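You operate a simulated robot arm through the tools that you are given. There is no shell and no other tool.

You are at the controls of a simulated robot arm. One attempt, no reset.

JOB
Fetch the green tape roll from cabinet drawer 1 on to the ledge.
Fine: the drawer is latched; shut and latch it again; the other roll stays.

The check looks at the end state, three seconds after you hand in, the way a careful person would. Anything else that was tipped, shoved, dropped, spilled or broken makes it a failure.

ROBOT AND FRAMES
A 7-joint arm with a two-finger parallel gripper, fixed in place. Base frame: the origin is on the floor under the middle of its stand, x ahead of it, y to its left, z up. Readings come in m, rad, newtons and seconds.
With the tool pointing down near the work surface it reaches from about 0.44 to 0.92 m from the base axis. Its first joint turns from -2.496 to 2.496 rad. Payload 3 kg.
The TCP is the grasp point between the finger pads, 0.03 m short of the fingertips. In the tool frame z runs along the fingers and y along their closing line. The gripper opens to 0.094 m. The fingers are 0.028 m wide and 0.01 m thick; the gripper's body (0.05 by 0.096 m) begins 0.055 m behind the TCP.
Orientation is that of the tool frame in the base frame, as a unit quaternion [w, x, y, z]. With the fingers straight down and closing along the base's y, the tool's x points along the base's -x, its y along +y and its z along -z.

CONTROLS
- The arm moves only by the tool move_arm. Its arguments are lists of equal length, an entry for each row: "xyz": the shift along the base's x, y, z in units of 250 mm (1.0 is 250 mm), a list of three; "delta_rot": the turn, a rotation vector about the base's x, y, z in units of 180 degrees (1.0 is 180 degrees), a list of three; "jaw": the finger opening in m, from 0 to 0.094. In form: {"xyz": [[x, y, z], ...], "delta_rot": [[rx, ry, rz], ...], "jaw": [jaw, ...]}. A call has 1 to 20 rows; each row is the pose to reach, as a shift and turn from the pose commanded when the call began. A call with a number of a shift or a turn outside -1 to 1 is refused whole. Each row takes 0.2 s and may step no farther than 0.05 m and 0.15 rad from the row before; otherwise, or with a gripper value out of range, the whole call is refused. A pose out of reach is approached as far as the arm can. The call stops where the force on the tool passes 90 N (or 10 N more than at its start, if that is more) or the arm is blocked; 0.2 s more then pass. Each finger travels about 0.072 m/s and halts on what it meets, pressing with about 21 N; the grip force reading is that of the motor and also rises with nothing between the fingers. The clock runs only during rows and for 0.2 s after the last one: add rows that repeat a pose to give the fingers time. The reply holds the time, the measured pose of the TCP, the force on the tool along the base axes, the opening and the grip force, in the units named above and with some noise, with the torque about the TCP (base axes, N m) and any sound that the robot's microphone picked up.
- Cameras (640 x 400 px; columns grow to the right, rows downward): "scene" is fixed at [0.2196, -0.6507, 1.3249]; the picture's right is [0.84, -0.54, 0.00], its down [-0.15, -0.23, -0.96] and it looks along [0.52, 0.81, -0.27] (base axes); focal length 334 px, centre (320, 200). "wrist" rides on the gripper at [0.076, 0.014, -0.102] in the tool frame; the picture's right is [-0.18, 0.98, 0.00], its down [-0.75, -0.14, -0.64] and it looks along [-0.63, -0.12, 0.77] (tool axes); focal length 243 px, centre (320, 200). There is no depth. A picture from a camera that has moved, and an enlarged one, comes with that camera's place and axes in the base frame and with its lens.
- grab_frame(camera): a new picture of that camera. It takes no simulated time.
- inspect(camera, box): a new picture of the part [left, top, right, bottom] of that camera's present view, enlarged. It takes no simulated time.
- sign_off(): hands the job in; it is judged then, once.

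Nothing tells you positions but the pictures and the camera data. Unless the task says otherwise, let go and move clear before handing in.

The tools are called after "Call:" as a command line: name --argument value ..., lists and objects as JSON in quotes. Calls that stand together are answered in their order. move_arm: Moves the arm, as the interface text tells. Its arguments: {"type":"object","properties":{"xyz":{"type":"array"},"delta_rot":{"type":"array"},"jaw":{"type":"array"}},"required":["xyz","delta_rot","jaw"]} The other tools are called the same way: grab_frame (camera) takes a picture; inspect (camera, box) takes an enlarged picture of a part of a camera's view; sign_off () hands the job in.

At the start:

```text
clock: 0.0
tool_pos: [0.5028, 0.2994, 1.1126]
tcp_rot: [-0.001, 0.0, 1.0, 0.0]
force: [0.1, 0.0, 0.9]
torque: [0.01, -0.01, -0.01]
opening: 0.094
gripper_force: 0.1
```

scene: 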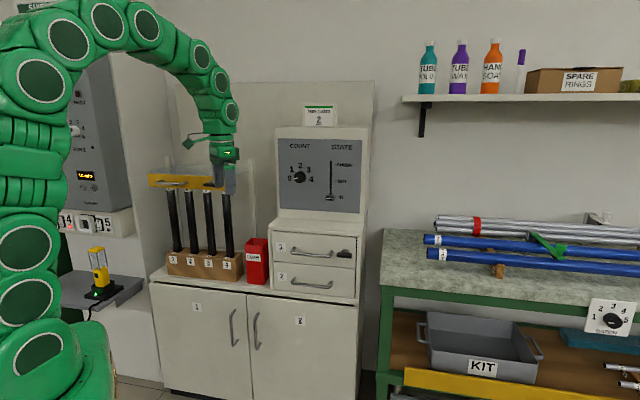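
wrist: 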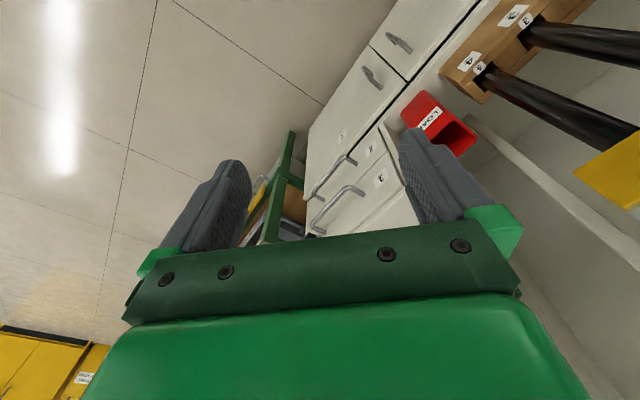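

I see a cabinet with two small drawers (labels 1 and 2), each with a handle, and a latch on the upper one, with a shelf at upper right and a workbench. I'll look closer at the drawers and possible "ledge" before moving.

Call:
inspect --camera "scene" --box '[250, 210, 380, 310]'

Call:
inspect --camera "scene" --box '[20, 200, 180, 320]'

Call:
inspect --camera "scene" --box '[260, 90, 390, 220]'

Call:
inspect --camera "scene" --box '[390, 20, 640, 140]'

Call:
inspect --camera "scene" --box '[370, 190, 640, 400]'

Call:
inspect --camera "scene" --box '[130, 120, 290, 300]'

```text
4.00 times, centred on (315, 260) of scene
camera zoom: at [0.2196, -0.6507, 1.3249], right [0.84, -0.54, 0.0], down [-0.15, -0.23, -0.96], along [0.52, 0.81, -0.27], focal length 1334 px, centre (340, -40)
```

zoom: 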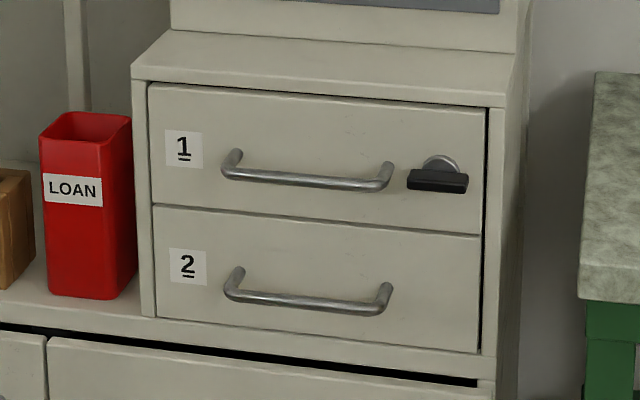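

```text
3.33 times, centred on (100, 260) of scene
camera zoom: at [0.2196, -0.6507, 1.3249], right [0.84, -0.54, 0.0], down [-0.15, -0.23, -0.96], along [0.52, 0.81, -0.27], focal length 1112 px, centre (1053, 0)
```

zoom: 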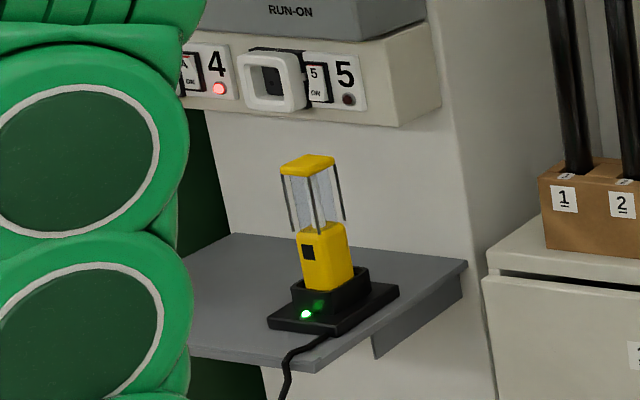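

```text
3.08 times, centred on (325, 155) of scene
camera zoom: at [0.2196, -0.6507, 1.3249], right [0.84, -0.54, 0.0], down [-0.15, -0.23, -0.96], along [0.52, 0.81, -0.27], focal length 1026 px, centre (305, 338)
```

zoom: 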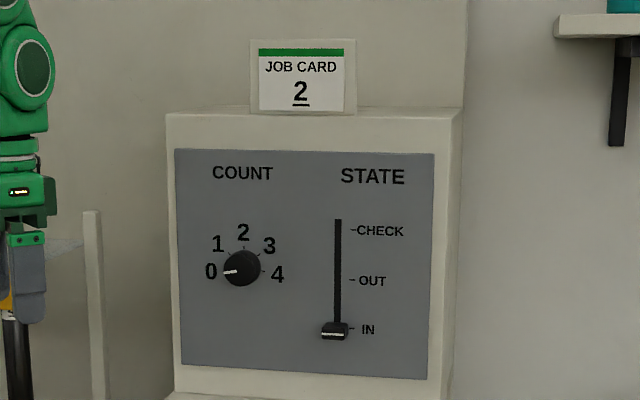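

```text
2.56 times, centred on (515, 80) of scene
camera zoom: at [0.2196, -0.6507, 1.3249], right [0.84, -0.54, 0.0], down [-0.15, -0.23, -0.96], along [0.52, 0.81, -0.27], focal length 854 px, centre (-179, 507)
```

zoom: 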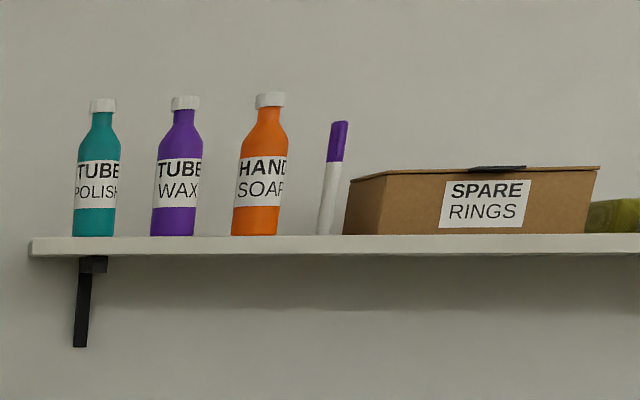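

```text
1.90 times, centred on (505, 295) of scene
camera zoom: at [0.2196, -0.6507, 1.3249], right [0.84, -0.54, 0.0], down [-0.15, -0.23, -0.96], along [0.52, 0.81, -0.27], focal length 635 px, centre (-32, 19)
```

zoom: 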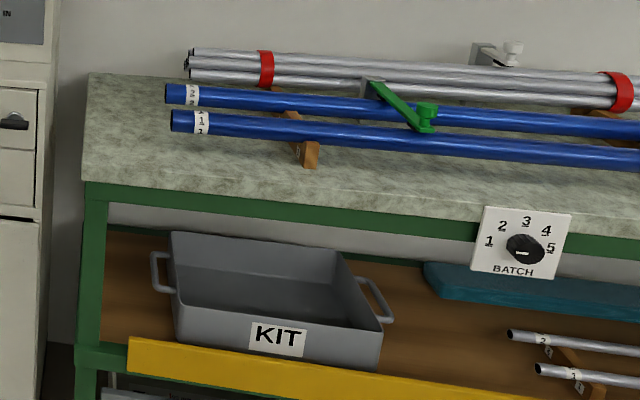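

```text
2.22 times, centred on (210, 210) of scene
camera zoom: at [0.2196, -0.6507, 1.3249], right [0.84, -0.54, 0.0], down [-0.15, -0.23, -0.96], along [0.52, 0.81, -0.27], focal length 741 px, centre (564, 178)
```

zoom: 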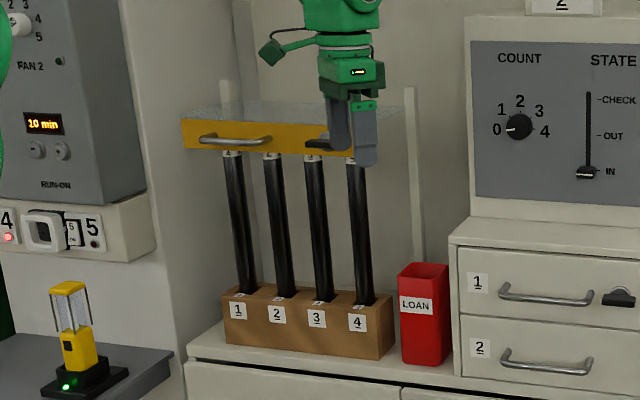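

Call:
inspect --camera "wrist" --box '[280, 0, 540, 240]'

Call:
inspect --camera "wrist" --box '[300, 120, 420, 240]'

```text
1.67 times, centred on (410, 120) of wrist
camera zoom: at [0.427, 0.3148, 1.2153], right [0.18, 0.98, 0.0], down [0.75, -0.14, 0.64], along [0.63, -0.12, -0.77], focal length 404 px, centre (170, 333)
```

zoom: 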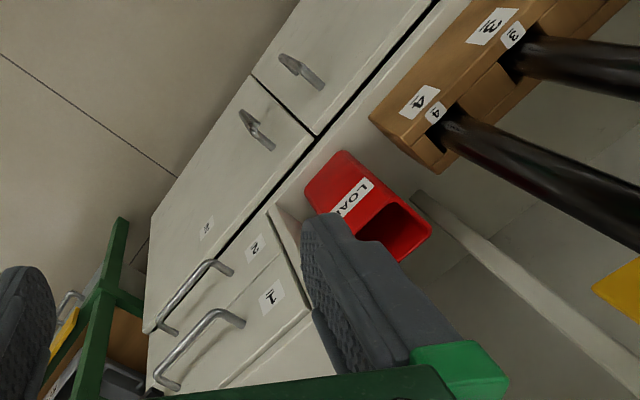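

```text
3.33 times, centred on (360, 180) of wrist
camera zoom: at [0.427, 0.3148, 1.2153], right [0.18, 0.98, 0.0], down [0.75, -0.14, 0.64], along [0.63, -0.12, -0.77], focal length 809 px, centre (187, 267)
```

zoom: 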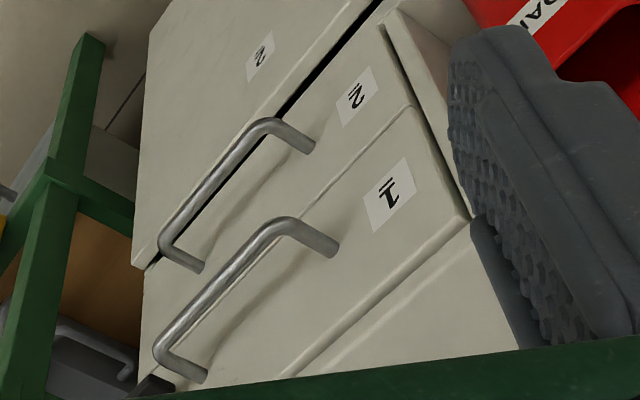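

The drawer unit face runs at about -42° in plan: label 1 is near (0.71, 0.38, 0.83), the handle 1 bar goes from about (0.725, 0.315) to (0.825, 0.224) at z≈0.82, and the latch is near (0.87, 0.21, 0.82). I'll swing the gripper in front of the drawers, well clear, to get a better wrist view of the latch.

Call:
move_arm --xyz '[[0.067, -0.125, 0.0], [0.134, -0.25, 0.0], [0.2, -0.375, 0.0], [0.267, -0.5, 0.0], [0.334, -0.625, 0.0], [0.4, -0.75, 0.0], [0.468, -0.876, 0.0]]' --delta_rot '[[0, 0, 0.038], [0, 0, 0.076], [0, 0, 0.114], [0, 0, 0.152], [0, 0, 0.19], [0, 0, 0.228], [0, 0, 0.267]]' --jaw '[0.094, 0.094, 0.094, 0.094, 0.094, 0.094, 0.094]'

```text
clock: 1.6
tool_pos: [0.6214, 0.0815, 1.1131]
tcp_rot: [0.0, -0.408, 0.913, 0.0]
force: [-0.3, -0.3, -0.7]
torque: [0.02, 0.01, -0.01]
opening: 0.0941
gripper_force: 0.1
```

Call:
grab_frame --camera "wrist"

Call:
grab_frame --camera "scene"

```text
taken
camera wrist: at [0.5609, 0.035, 1.2163], right [-0.61, 0.79, 0.0], down [0.61, 0.47, 0.64], along [0.51, 0.39, -0.77], focal length 243 px, centre (320, 200)
```

wrist: 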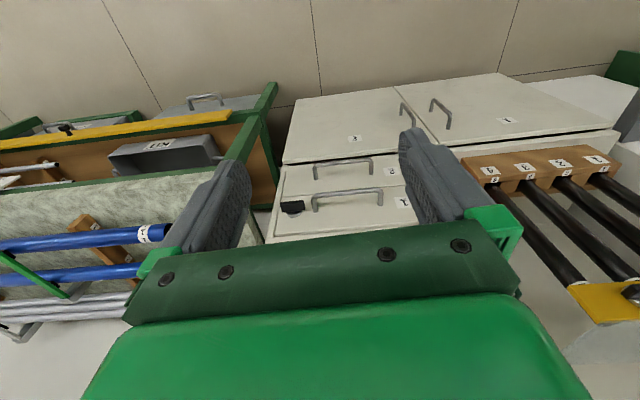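

```text
taken
```

scene: 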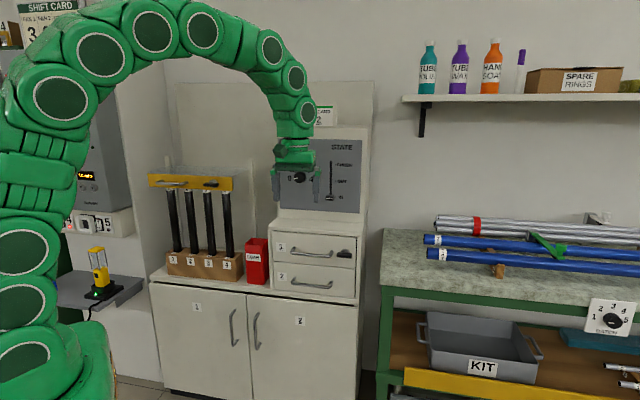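

Call:
inspect --camera "wrist" --box '[260, 140, 420, 240]'

Call:
inspect --camera "scene" --box '[325, 235, 365, 260]'

Call:
inspect --camera "scene" --box '[0, 0, 160, 100]'

```text
4.00 times, centred on (340, 190) of wrist
camera zoom: at [0.5609, 0.035, 1.2163], right [-0.61, 0.79, 0.0], down [0.61, 0.47, 0.64], along [0.51, 0.39, -0.77], focal length 970 px, centre (240, 240)
```

zoom: 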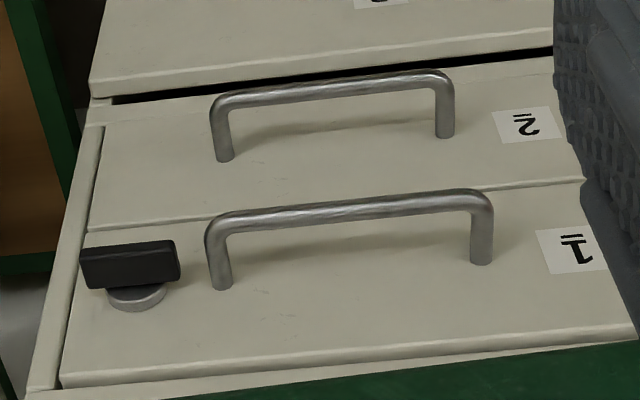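

```text
16.00 times, centred on (345, 248) of scene
camera zoom: at [0.2196, -0.6507, 1.3249], right [0.84, -0.54, 0.0], down [-0.15, -0.23, -0.96], along [0.52, 0.81, -0.27], focal length 5336 px, centre (-80, -560)
```

zoom: 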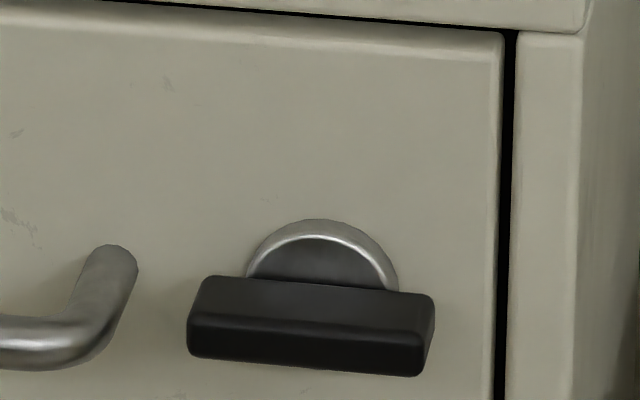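

```text
4.00 times, centred on (80, 50) of scene
camera zoom: at [0.2196, -0.6507, 1.3249], right [0.84, -0.54, 0.0], down [-0.15, -0.23, -0.96], along [0.52, 0.81, -0.27], focal length 1334 px, centre (1280, 800)
```

zoom: 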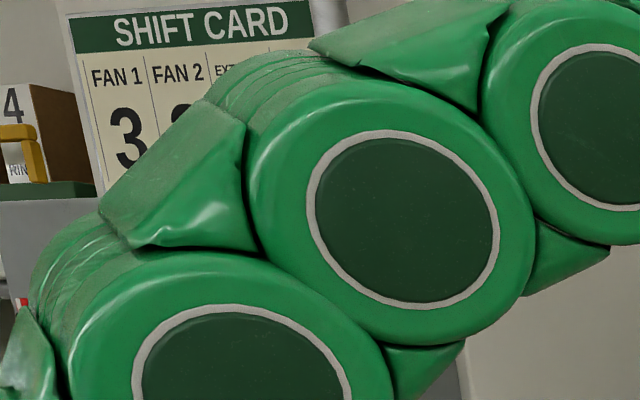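

The latch is a turn-knob (silver disc with a horizontal black bar), just right of handle 1. Before touching anything I want to identify the ledge, so I'll tilt the wrist camera toward horizontal for a straight look at the cabinet.

Call:
move_arm --xyz '[[-0.03, -0.03, 0], [-0.06, -0.06, 0], [-0.1, -0.1, 0], [-0.13, -0.14, 0], [-0.16, -0.18, 0], [-0.2, -0.22, 0], [-0.2, -0.22, 0]]' --delta_rot '[[0.0345, -0.0308, 0], [0.069, -0.0617, 0], [0.1035, -0.0925, 0], [0.138, -0.1233, 0], [0.1725, -0.1542, 0], [0.207, -0.185, 0], [0.207, -0.185, 0]]' --jaw '[0.094, 0.094, 0.094, 0.094, 0.094, 0.094, 0.094]'

Call:
grab_frame --camera "wrist"

Call:
grab_frame --camera "scene"

```text
clock: 3.2
tool_pos: [0.5695, 0.0258, 1.1132]
tcp_rot: [0.386, -0.369, 0.827, 0.173]
force: [-0.3, 0.6, -0.2]
torque: [0.03, -0.03, 0.0]
opening: 0.0941
gripper_force: 0.1
```

```text
taken
camera wrist: at [0.4752, -0.059, 1.1207], right [-0.65, 0.74, 0.14], down [0.1, -0.1, 0.99], along [0.75, 0.66, -0.01], focal length 243 px, centre (320, 200)
```

wrist: 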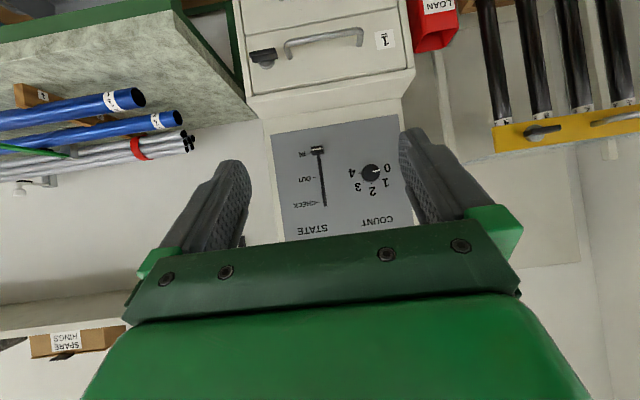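

```text
taken
```

scene: 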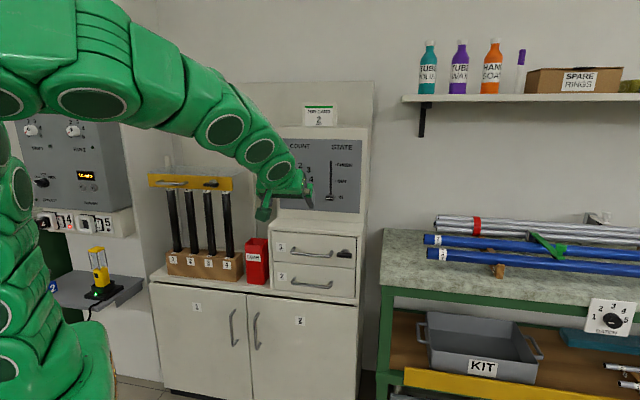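

Call:
inspect --camera "scene" --box '[0, 100, 160, 320]'

Call:
inspect --camera "wrist" --box '[230, 0, 430, 130]'

```text
1.82 times, centred on (80, 210) of scene
camera zoom: at [0.2196, -0.6507, 1.3249], right [0.84, -0.54, 0.0], down [-0.15, -0.23, -0.96], along [0.52, 0.81, -0.27], focal length 606 px, centre (756, 182)
```

zoom: 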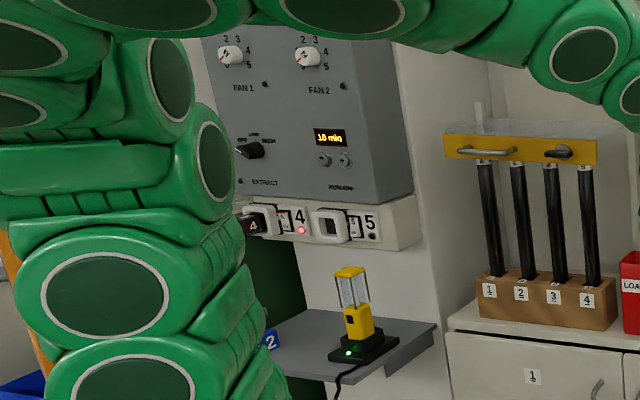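

```text
3.08 times, centred on (330, 65) of wrist
camera zoom: at [0.4752, -0.059, 1.1207], right [-0.65, 0.74, 0.14], down [0.1, -0.1, 0.99], along [0.75, 0.66, -0.01], focal length 746 px, centre (289, 615)
```

zoom: 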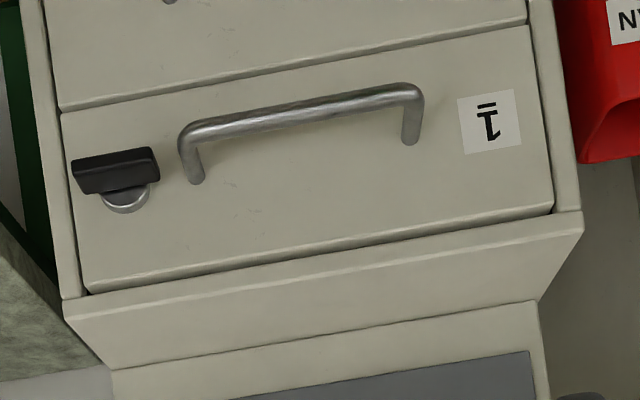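

The cabinet has a clear horizontal step (a ledge) above the drawers and below the COUNT/STATE panel; there is also a grey plate on the left wall holding a lamp charger. I'll turn the camera left to see what that plate and its surroundings are before deciding.

Call:
move_arm --xyz '[[-0.075, 0.0875, 0.019], [-0.15, 0.175, 0.0375], [-0.225, 0.2625, 0.056], [-0.3, 0.35, 0.075], [-0.375, 0.4375, 0.094], [-0.45, 0.525, 0.1125], [-0.525, 0.6125, 0.131], [-0.6, 0.7, 0.15]]' --delta_rot '[[0, 0, 0.0417], [0, 0, 0.0833], [0, 0, 0.125], [0, 0, 0.1667], [0, 0, 0.2083], [0, 0, 0.25], [0, 0, 0.2917], [0, 0, 0.3333]]' --jaw '[0.094, 0.094, 0.094, 0.094, 0.094, 0.094, 0.094, 0.094]'

Call:
grab_frame --camera "wrist"

Call:
grab_frame --camera "scene"

```text
clock: 5.0
tool_pos: [0.4194, 0.1999, 1.1487]
tcp_rot: [-0.247, 0.734, -0.531, -0.343]
force: [-0.4, 0.2, -0.3]
torque: [0.02, 0.01, 0.0]
opening: 0.0939
gripper_force: 0.0
```

```text
taken
camera wrist: at [0.4469, 0.0756, 1.1566], right [-0.97, -0.19, 0.14], down [0.14, 0.04, 0.99], along [-0.2, 0.98, -0.01], focal length 243 px, centre (320, 200)
```

wrist: 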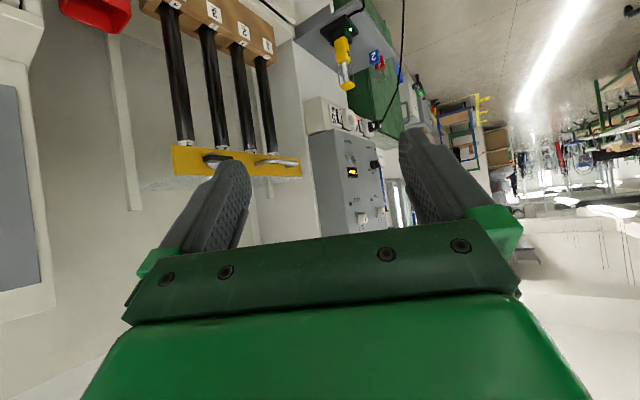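

```text
taken
```

scene: 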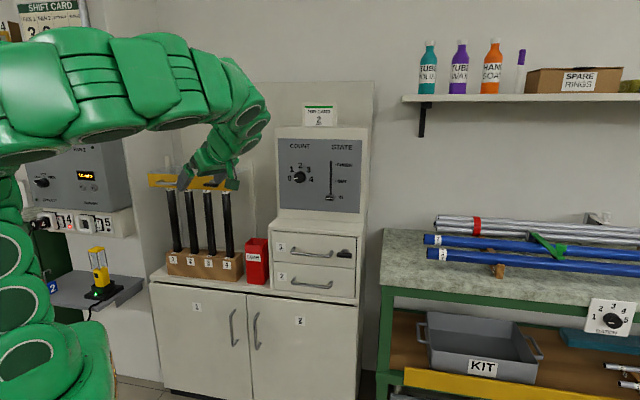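

Call:
inspect --camera "wrist" --box '[290, 0, 490, 140]'

Call:
inspect --camera "wrist" --box '[400, 60, 640, 230]'

```text
2.86 times, centred on (390, 70) of wrist
camera zoom: at [0.4469, 0.0756, 1.1566], right [-0.97, -0.19, 0.14], down [0.14, 0.04, 0.99], along [-0.2, 0.98, -0.01], focal length 693 px, centre (120, 571)
```

zoom: 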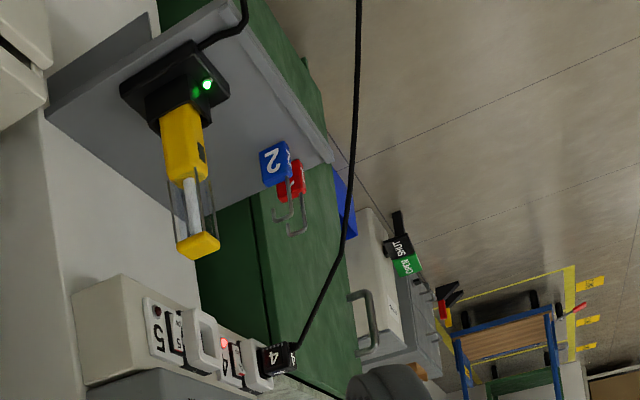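

```text
2.35 times, centred on (520, 145) of wrist
camera zoom: at [0.4469, 0.0756, 1.1566], right [-0.97, -0.19, 0.14], down [0.14, 0.04, 0.99], along [-0.2, 0.98, -0.01], focal length 571 px, centre (-151, 329)
```

zoom: 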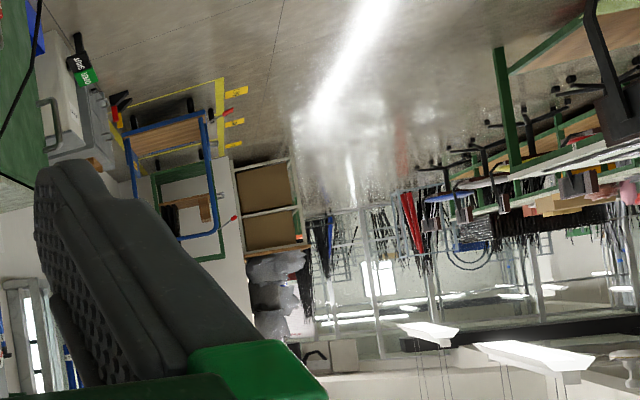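

The grey plate is a charging shelf with padlocks on it, attached to the fan panel. I'll also glance to the right side before concluding that the cabinet's step is "the ledge".

Call:
move_arm --xyz '[[0.02, -0.06, 0], [0.04, -0.12, 0], [0.06, -0.18, 0], [0.08, -0.24, 0], [0.1, -0.3, 0], [0.12, -0.36, 0], [0.13, -0.44, 0], [0.14, -0.52, 0], [0.15, -0.6, 0], [0.15, -0.68, 0], [0.15, -0.76, 0], [0.15, -0.84, 0], [0.15, -0.9, 0], [0.15, -0.95, 0], [0.15, -1.0, 0]]' --delta_rot '[[0, 0, -0.046], [0, 0, -0.092], [0, 0, -0.138], [0, 0, -0.184], [0, 0, -0.23], [0, 0, -0.276], [0, 0, -0.322], [0, 0, -0.368], [0, 0, -0.414], [0, 0, -0.46], [0, 0, -0.506], [0, 0, -0.552], [0, 0, -0.598], [0, 0, -0.644], [0, 0, -0.69]]' --jaw '[0.094, 0.094, 0.094, 0.094, 0.094, 0.094, 0.094, 0.094, 0.094, 0.094, 0.094, 0.094, 0.094, 0.094, 0.094]'

Call:
grab_frame --camera "wrist"

Call:
grab_frame --camera "scene"

```text
clock: 8.4
tool_pos: [0.461, -0.0177, 1.1578]
tcp_rot: [0.366, 0.033, 0.929, -0.042]
force: [0.3, -0.6, 0.1]
torque: [-0.01, -0.01, 0.0]
opening: 0.0941
gripper_force: 0.0
out of reach, approached as far as the arm can: row 8, 9, 10, 11, 12, 13, 14, 15
stopped in row 15: the arm was blocked; the commanded pose is now the measured one
```

```text
taken
camera wrist: at [0.3381, 0.01, 1.1793], right [0.22, 0.97, 0.07], down [0.1, -0.1, 0.99], along [0.97, -0.21, -0.12], focal length 243 px, centre (320, 200)
```

wrist: 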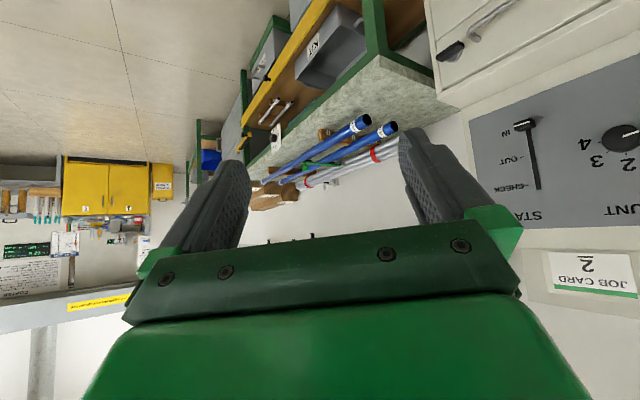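

```text
taken
```

scene: 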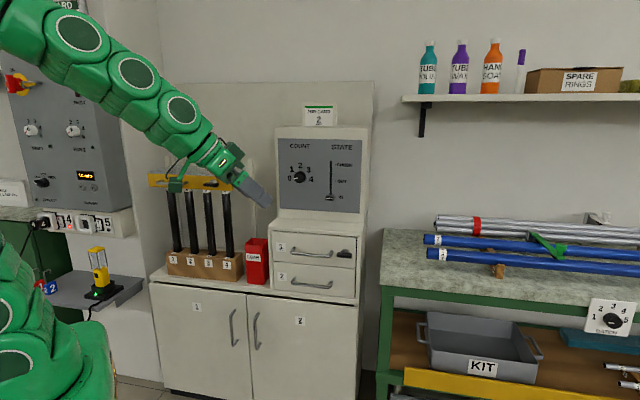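

Call:
inspect --camera "scene" --box '[0, 60, 160, 320]'

Call:
inspect --camera "wrist" --box '[0, 0, 400, 250]'

```text
1.54 times, centred on (80, 190) of scene
camera zoom: at [0.2196, -0.6507, 1.3249], right [0.84, -0.54, 0.0], down [-0.15, -0.23, -0.96], along [0.52, 0.81, -0.27], focal length 513 px, centre (689, 215)
```

zoom: 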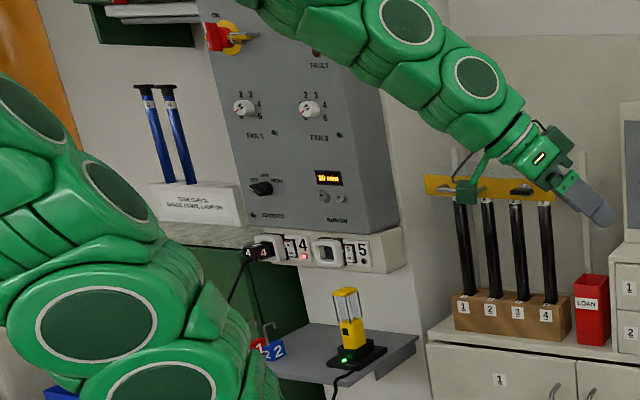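

```text
1.60 times, centred on (200, 125) of wrist
camera zoom: at [0.3381, 0.01, 1.1793], right [0.22, 0.97, 0.07], down [0.1, -0.1, 0.99], along [0.97, -0.21, -0.12], focal length 388 px, centre (512, 320)
```

zoom: 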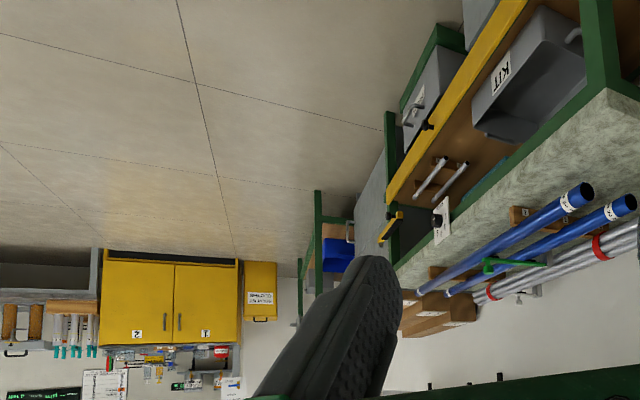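

I'll take the step above the drawers (below the COUNT/STATE panel) as the ledge; its top is at z≈0.89 and about 0.14 m deep. Next I'll bring the tool horizontal in front of the drawer to measure the knob at closer range (knob estimate: (0.877, 0.203, 0.818)).

Call:
move_arm --xyz '[[0.111, 0.03, -0.092], [0.222, 0.06, -0.184], [0.333, 0.09, -0.277], [0.444, 0.12, -0.369], [0.556, 0.15, -0.461], [0.667, 0.18, -0.553], [0.778, 0.21, -0.646], [0.889, 0.24, -0.738], [1.0, 0.27, -0.83]]' --delta_rot '[[0.01241, -0.02732, 0.03122], [0.02482, -0.05464, 0.06244], [0.03723, -0.08197, 0.09367], [0.04964, -0.10929, 0.12489], [0.06206, -0.13661, 0.15611], [0.07447, -0.16393, 0.18733], [0.08688, -0.19126, 0.21856], [0.09929, -0.21858, 0.24978], [0.1117, -0.2459, 0.281]]' --jaw '[0.094, 0.094, 0.094, 0.094, 0.094, 0.094, 0.094, 0.094, 0.094]'

Call:
grab_frame --camera "wrist"

Call:
grab_frame --camera "scene"

```text
clock: 10.4
tool_pos: [0.7136, 0.0481, 0.9756]
tcp_rot: [0.66, -0.293, 0.636, 0.273]
force: [2.1, -0.7, -4.3]
torque: [0.29, -0.27, 0.11]
opening: 0.0941
gripper_force: 0.0
out of reach, approached as far as the arm can: row 1, 2, 3, 4, 5, 6
```

```text
taken
camera wrist: at [0.6385, -0.0179, 0.8987], right [-0.73, 0.67, 0.14], down [-0.36, -0.56, 0.75], along [0.58, 0.49, 0.65], focal length 243 px, centre (320, 200)
```

wrist: 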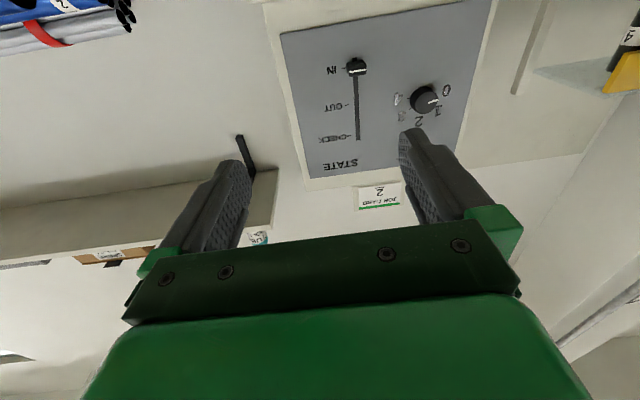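

```text
taken
```

scene: 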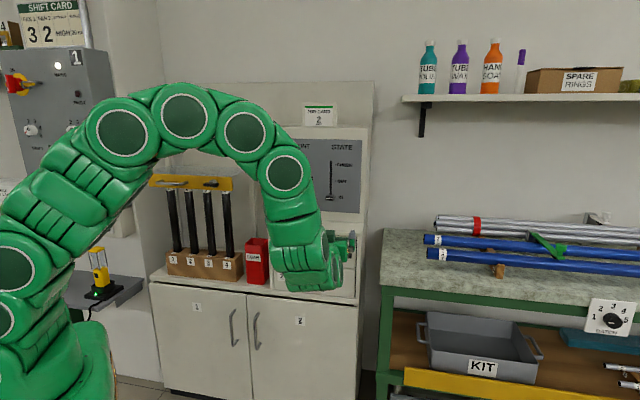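

Call:
move_arm --xyz '[[0, 0, 0], [0, 0, 0]]' --delta_rot '[[0, 0, 0], [0, 0, 0]]' --jaw '[0.094, 0.094]'

```text
clock: 11.0
tool_pos: [0.7107, 0.0488, 0.9522]
tcp_rot: [0.648, -0.282, 0.648, 0.282]
force: [0.5, 0.3, -0.7]
torque: [0.0, 0.01, -0.01]
opening: 0.0941
gripper_force: 0.0
```

The tool is now horizontal, pointing at the cabinet. I'll roll it 90° so the fingers close vertically and come to about 11 cm in front of the knob, to look at it with the wrist camera.

Call:
move_arm --xyz '[[0.033, 0.027, -0.048], [0.066, 0.054, -0.096], [0.099, 0.081, -0.144], [0.132, 0.108, -0.192], [0.165, 0.135, -0.24], [0.199, 0.161, -0.288], [0.232, 0.188, -0.336], [0.265, 0.215, -0.384], [0.298, 0.242, -0.432], [0.331, 0.269, -0.48], [0.364, 0.296, -0.528], [0.364, 0.296, -0.528], [0.364, 0.296, -0.528]]' --delta_rot '[[0.03095, 0.03327, 0], [0.06191, 0.06655, 0], [0.09286, 0.09982, 0], [0.12382, 0.13309, 0], [0.15477, 0.16636, 0], [0.18573, 0.19964, 0], [0.21668, 0.23291, 0], [0.24764, 0.26618, 0], [0.27859, 0.29945, 0], [0.30955, 0.33273, 0], [0.3405, 0.366, 0], [0.3405, 0.366, 0], [0.3405, 0.366, 0]]' --jaw '[0.094, 0.094, 0.094, 0.094, 0.094, 0.094, 0.094, 0.094, 0.094, 0.094, 0.094, 0.094, 0.094]'

Call:
grab_frame --camera "wrist"

Call:
grab_frame --camera "scene"

```text
clock: 13.8
tool_pos: [0.803, 0.1232, 0.8176]
tcp_rot: [0.26, 0.26, 0.658, 0.657]
force: [0.1, 0.8, 0.7]
torque: [-0.04, -0.01, 0.01]
opening: 0.0941
gripper_force: 0.1
```

```text
taken
camera wrist: at [0.6772, 0.1016, 0.832], right [0.13, -0.13, 0.98], down [0.11, -0.98, -0.14], along [0.98, 0.13, -0.12], focal length 243 px, centre (320, 200)
```

wrist: 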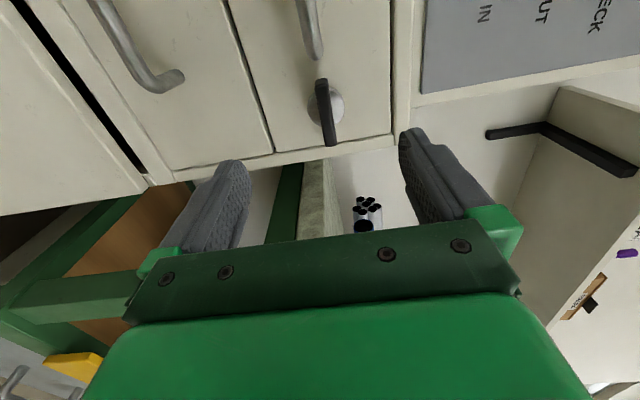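

```text
taken
```

scene: 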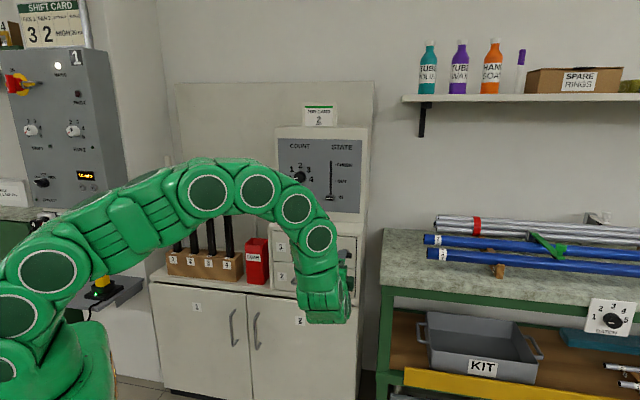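

Call:
inspect --camera "wrist" --box '[250, 20, 410, 180]'

Call:
inspect --camera "scene" --box '[270, 200, 390, 330]'

```text
2.50 times, centred on (330, 100) of wrist
camera zoom: at [0.6772, 0.1016, 0.832], right [0.13, -0.13, 0.98], down [0.11, -0.98, -0.14], along [0.98, 0.13, -0.12], focal length 606 px, centre (295, 450)
```

zoom: 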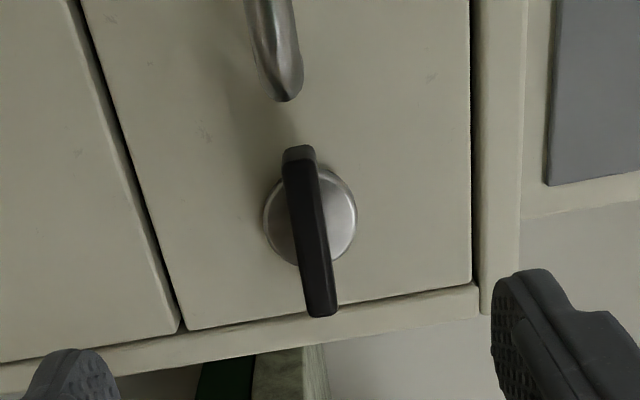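

```text
3.08 times, centred on (330, 265) of scene
camera zoom: at [0.2196, -0.6507, 1.3249], right [0.84, -0.54, 0.0], down [-0.15, -0.23, -0.96], along [0.52, 0.81, -0.27], focal length 1026 px, centre (289, 0)
```

zoom: 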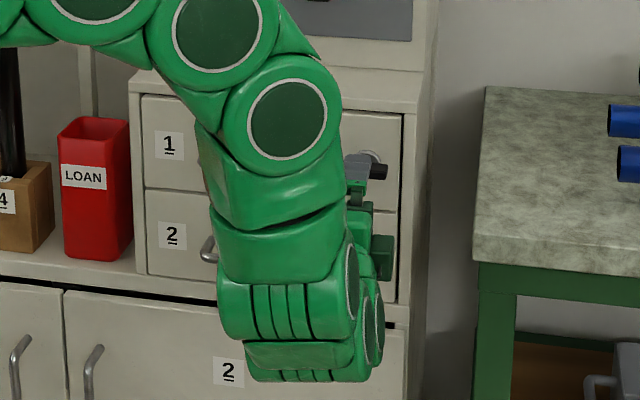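

The knob bar measures about 55 mm long, centred near z≈0.823, with its front about 27 mm off the drawer face, and I'm aligned with it. I'll narrow the jaw to 40 mm and advance so the fingertips straddle the bar without touching the disc.

Call:
move_arm --xyz '[[0.009, -0.008, 0.022], [0.009, -0.008, 0.022], [0.06, 0.055, 0.022], [0.11, 0.11, 0.022], [0.16, 0.165, 0.022], [0.205, 0.21, 0.022], [0.252, 0.252, 0.022], [0.252, 0.252, 0.022]]' --delta_rot '[[0, 0, 0], [0, 0, 0], [0, 0, 0], [0, 0, 0], [0, 0, 0], [0, 0, 0], [0, 0, 0], [0, 0, 0]]' --jaw '[0.04, 0.04, 0.04, 0.04, 0.04, 0.04, 0.04, 0.04]'

Call:
grab_frame --camera "wrist"

Call:
inspect --camera "scene" --box '[300, 220, 380, 290]'

```text
clock: 15.6
tool_pos: [0.8641, 0.1868, 0.8226]
tcp_rot: [0.259, 0.259, 0.658, 0.658]
force: [1.3, 0.9, 0.0]
torque: [-0.03, 0.0, 0.02]
opening: 0.0401
gripper_force: 0.1
```

```text
taken
camera wrist: at [0.7402, 0.1647, 0.8368], right [0.13, -0.13, 0.98], down [0.11, -0.98, -0.14], along [0.98, 0.13, -0.12], focal length 243 px, centre (320, 200)
```

wrist: 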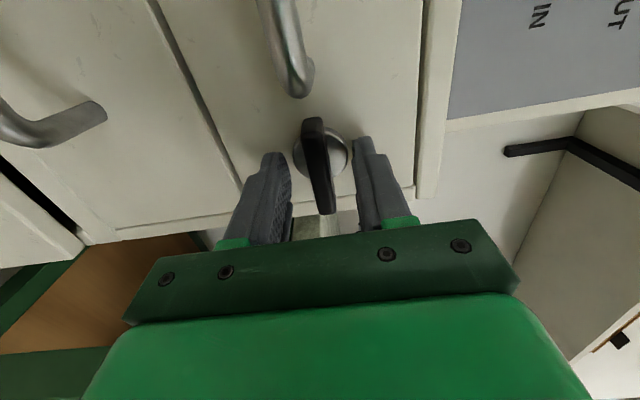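

```text
5.71 times, centred on (340, 255) of scene
camera zoom: at [0.2196, -0.6507, 1.3249], right [0.84, -0.54, 0.0], down [-0.15, -0.23, -0.96], along [0.52, 0.81, -0.27], focal length 1906 px, centre (206, -114)
```

zoom: 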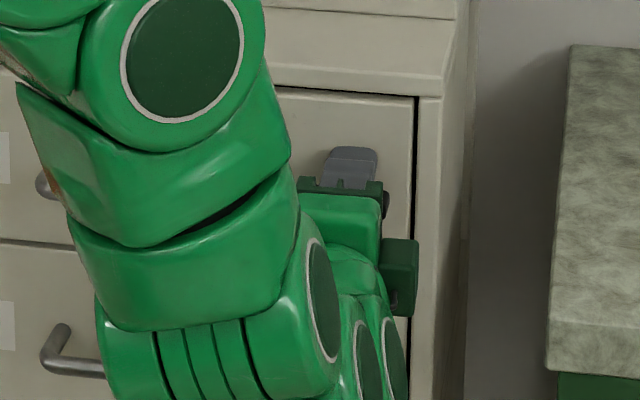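

Call:
inspect --camera "wrist" --box '[220, 80, 420, 240]'

```text
2.50 times, centred on (320, 160) of wrist
camera zoom: at [0.7402, 0.1647, 0.8368], right [0.13, -0.13, 0.98], down [0.11, -0.98, -0.14], along [0.98, 0.13, -0.12], focal length 606 px, centre (320, 300)
```

zoom: 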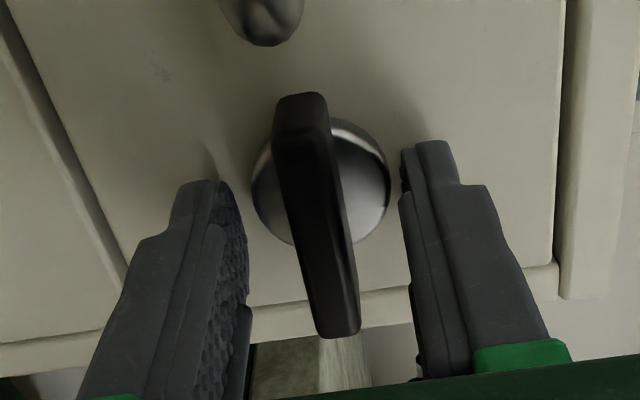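

Call:
move_arm --xyz '[[0, 0, 0], [0, 0, 0], [0, 0, 0], [0, 0, 0]]' --delta_rot '[[0, 0, 0], [0, 0, 0], [0, 0, 0], [0, 0, 0]]' --jaw '[0.025, 0.01, 0.0, 0.0]'

Call:
inspect --camera "wrist" --box '[220, 80, 420, 240]'

```text
clock: 16.6
tool_pos: [0.8641, 0.1873, 0.8236]
tcp_rot: [0.259, 0.259, 0.658, 0.658]
force: [-0.1, 1.8, 13.1]
torque: [0.26, -0.17, 0.26]
opening: 0.0335
gripper_force: 44.4
```

```text
2.50 times, centred on (320, 160) of wrist
camera zoom: at [0.7403, 0.1646, 0.8374], right [0.13, -0.13, 0.98], down [0.11, -0.98, -0.14], along [0.98, 0.13, -0.12], focal length 606 px, centre (320, 300)
```

zoom: 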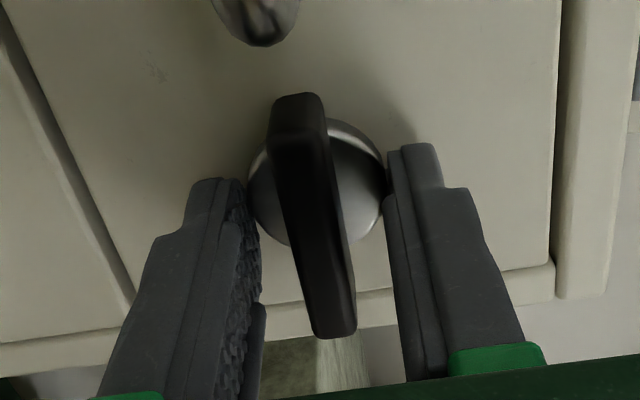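

The fingertips closed on the round boss (33.5 mm) rather than the bar. I'll open, back off 7 mm and close again on the bar itself.

Call:
move_arm --xyz '[[0, 0, 0], [0, 0, 0], [-0.0191, -0.0204, -0.002], [-0.0191, -0.0204, -0.002], [-0.0191, -0.0204, -0.002], [-0.0191, -0.0204, -0.002], [-0.0191, -0.0204, -0.002]]' --delta_rot '[[0, 0, 0], [0, 0, 0], [0, 0, 0], [0, 0, 0], [0, 0, 0], [0, 0, 0], [0, 0, 0]]' --jaw '[0.04, 0.04, 0.04, 0.03, 0.01, 0.0, 0.0]'

Call:
inspect --camera "wrist" --box '[220, 80, 420, 240]'

```text
clock: 18.2
tool_pos: [0.8597, 0.1804, 0.8235]
tcp_rot: [0.26, 0.258, 0.657, 0.659]
force: [-1.5, -0.9, 9.7]
torque: [0.07, 0.02, 0.54]
opening: 0.0111
gripper_force: 44.9
```

```text
2.50 times, centred on (320, 160) of wrist
camera zoom: at [0.7355, 0.1587, 0.8374], right [0.13, -0.13, 0.98], down [0.11, -0.98, -0.14], along [0.98, 0.13, -0.12], focal length 606 px, centre (320, 300)
```

zoom: 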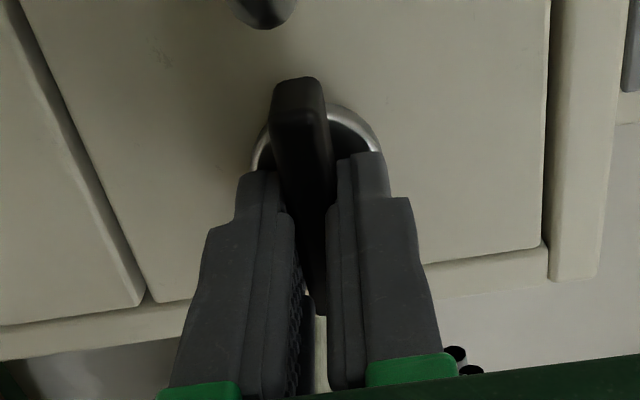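

Now the fingers hold the bar itself (11 mm). I'll turn a little clockwise (seen from the front) and read the torque.

Call:
move_arm --xyz '[[0, 0, 0.006], [0, 0, 0.006], [0, 0, 0.006], [0, 0, 0.006]]' --delta_rot '[[0.0163, 0.0174, 0], [0.0327, 0.0348, 0], [0.049, 0.0523, 0], [0.049, 0.0523, 0]]' --jaw '[0.0, 0.0, 0.0, 0.0]'

Call:
inspect --camera "wrist" --box '[220, 80, 420, 240]'

```text
clock: 19.2
tool_pos: [0.8599, 0.1812, 0.8215]
tcp_rot: [0.183, 0.332, 0.625, 0.682]
force: [7.9, -11.5, -25.2]
torque: [0.22, -0.39, -0.59]
opening: 0.0109
gripper_force: 44.2
```

```text
2.50 times, centred on (320, 160) of wrist
camera zoom: at [0.7391, 0.1556, 0.8537], right [0.29, -0.27, 0.92], down [0.07, -0.95, -0.31], along [0.95, 0.16, -0.26], focal length 606 px, centre (320, 300)
```

zoom: 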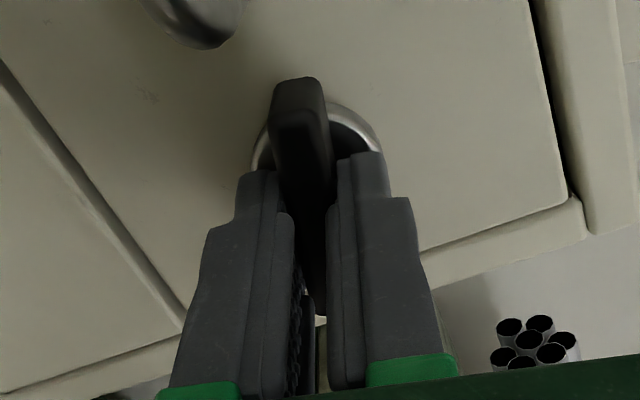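

The knob turned with the gripper at low torque, so clockwise seems right. I'll relieve the small vertical preload and continue turning clockwise in stages.

Call:
move_arm --xyz '[[0.001, -0.001, -0.01], [0.001, -0.001, -0.01], [0.001, -0.001, -0.01], [0.001, -0.001, -0.01]]' --delta_rot '[[0.0265, 0.0283, 0], [0.053, 0.0566, 0], [0.0796, 0.0849, 0], [0.0796, 0.0849, 0]]' --jaw '[0.0, 0.0, 0.0, 0.0]'

Call:
inspect --camera "wrist" --box '[220, 80, 420, 240]'

```text
clock: 20.2
tool_pos: [0.8587, 0.1821, 0.8203]
tcp_rot: [0.057, 0.439, 0.553, 0.706]
force: [-24.3, -17.7, -16.8]
torque: [0.48, -0.51, -0.17]
opening: 0.0114
gripper_force: 44.1
```

```text
2.50 times, centred on (320, 160) of wrist
camera zoom: at [0.7503, 0.1451, 0.8753], right [0.51, -0.48, 0.71], down [-0.04, -0.84, -0.54], along [0.86, 0.25, -0.45], focal length 606 px, centre (320, 300)
```

zoom: 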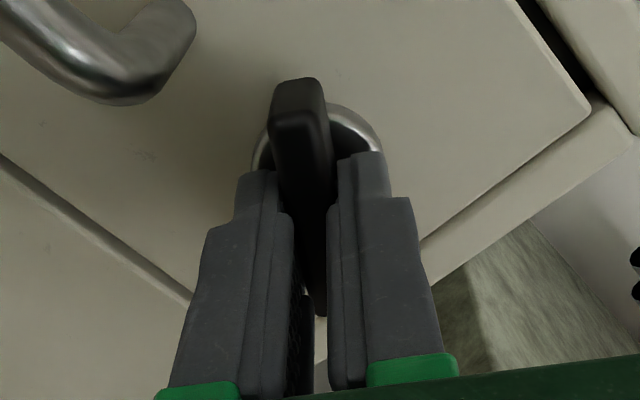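

Call:
move_arm --xyz '[[-0.0075, -0.008, -0.005], [-0.0075, -0.008, -0.005], [-0.0075, -0.008, -0.005], [-0.0075, -0.008, -0.005]]' --delta_rot '[[0.0265, 0.0283, 0], [0.053, 0.0566, 0], [0.0796, 0.0849, 0], [0.0796, 0.0849, 0]]' --jaw '[0.0, 0.0, 0.0, 0.0]'

Call:
inspect --camera "wrist" --box '[220, 80, 420, 240]'

```text
clock: 21.2
tool_pos: [0.857, 0.1822, 0.8188]
tcp_rot: [-0.074, 0.532, 0.465, 0.704]
force: [-11.6, 13.7, -17.9]
torque: [0.53, -0.7, -0.05]
opening: 0.0113
gripper_force: 44.0
```

```text
2.50 times, centred on (320, 160) of wrist
camera zoom: at [0.7652, 0.1287, 0.8903], right [0.67, -0.62, 0.42], down [-0.2, -0.69, -0.7], along [0.72, 0.38, -0.58], focal length 606 px, centre (320, 300)
```

zoom: 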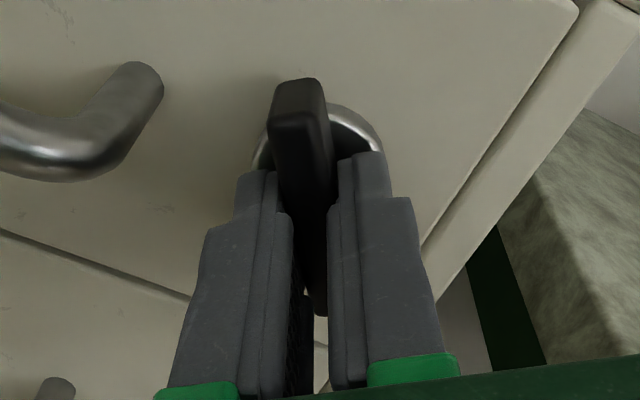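

Call:
move_arm --xyz '[[-0.004, 0.0035, -0.004], [-0.0073, 0.0068, -0.008], [-0.0073, 0.0068, -0.008], [-0.0073, 0.0068, -0.008]]' --delta_rot '[[0.0298, 0.0318, 0], [0.0596, 0.0636, 0], [0.0894, 0.0953, 0], [0.0894, 0.0953, 0]]' --jaw '[0.0, 0.0, 0.0, 0.0]'

Call:
inspect --camera "wrist" --box '[220, 80, 420, 240]'

```text
clock: 22.2
tool_pos: [0.8355, 0.1581, 0.8093]
tcp_rot: [-0.187, 0.603, 0.362, 0.686]
force: [28.5, -28.2, 51.2]
torque: [1.54, -0.58, -1.01]
opening: 0.0111
gripper_force: 43.6
out of reach, approached as far as the arm can: row 3, 4
```

```text
2.50 times, centred on (320, 160) of wrist
camera zoom: at [0.7597, 0.0888, 0.8865], right [0.72, -0.69, 0.09], down [-0.39, -0.51, -0.77], along [0.58, 0.52, -0.63], focal length 606 px, centre (320, 300)
```

zoom: 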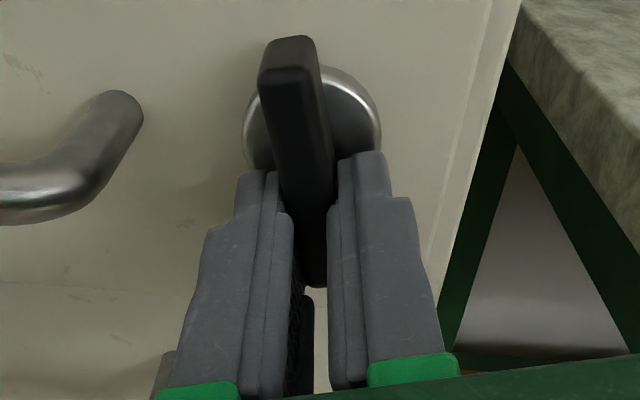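

Call:
grab_frame --camera "scene"

Call:
inspect --camera "scene" --box '[270, 200, 390, 320]'

Call:
grab_frame --camera "wrist"

```text
taken
```

scene: 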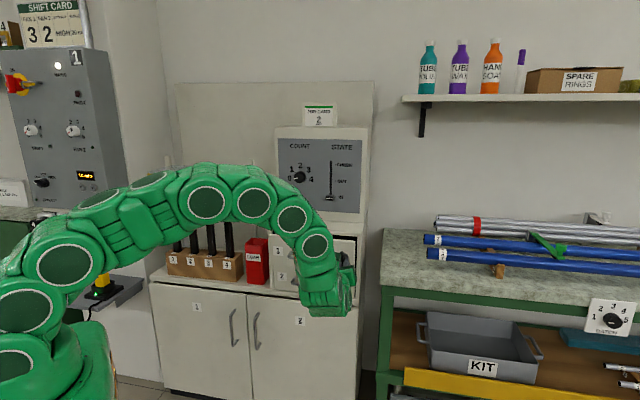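

```text
3.33 times, centred on (330, 260) of scene
camera zoom: at [0.2196, -0.6507, 1.3249], right [0.84, -0.54, 0.0], down [-0.15, -0.23, -0.96], along [0.52, 0.81, -0.27], focal length 1112 px, centre (287, 0)
```

zoom: 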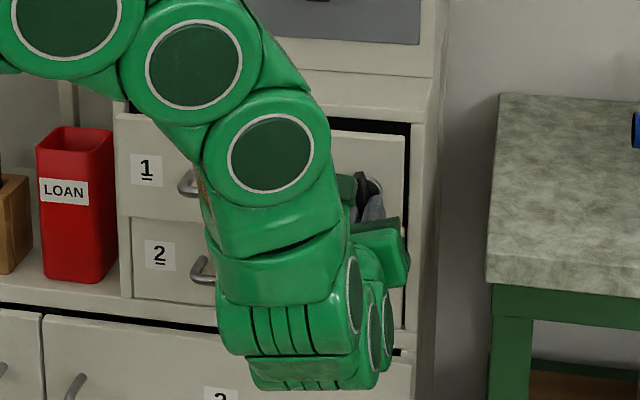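

```text
taken
camera wrist: at [0.7597, 0.0888, 0.8865], right [0.72, -0.69, 0.09], down [-0.39, -0.51, -0.77], along [0.58, 0.52, -0.63], focal length 243 px, centre (320, 200)
```

wrist: 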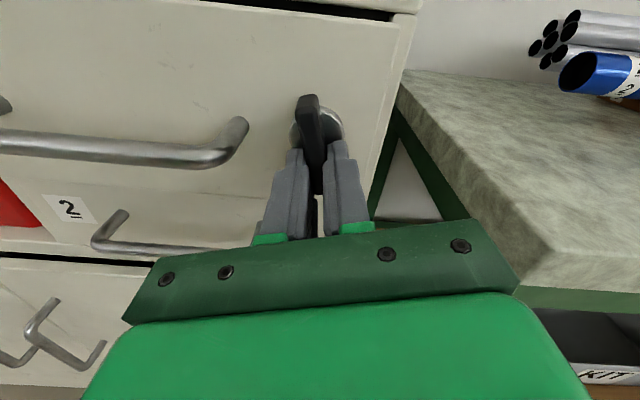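

The knob turned far enough: the drawer has unlatched and slid out by about 3 cm, and the wrist has hit its reach limit. I'll open the fingers, ease off and back straight away from the face.

Call:
move_arm --xyz '[[0, 0, 0], [0, 0, 0], [0, 0, 0]]' --delta_rot '[[0, 0, 0], [0, 0, 0], [0, 0, 0]]' --jaw '[0.02, 0.03, 0.03]'

Call:
inspect --camera "wrist" --box '[180, 60, 480, 260]'

```text
clock: 23.0
tool_pos: [0.8308, 0.1633, 0.8048]
tcp_rot: [-0.191, 0.603, 0.368, 0.682]
force: [-0.2, 0.3, -0.2]
torque: [-0.01, 0.0, -0.04]
opening: 0.0299
gripper_force: 0.1
```

```text
2.00 times, centred on (330, 160) of wrist
camera zoom: at [0.7572, 0.094, 0.8827], right [0.73, -0.68, 0.09], down [-0.39, -0.51, -0.77], along [0.57, 0.52, -0.64], focal length 485 px, centre (300, 280)
```

zoom: 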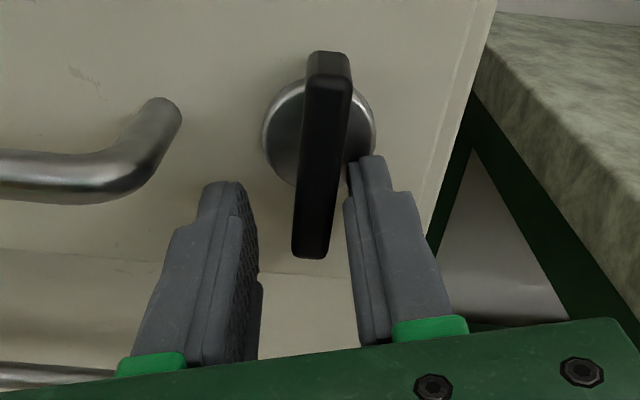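

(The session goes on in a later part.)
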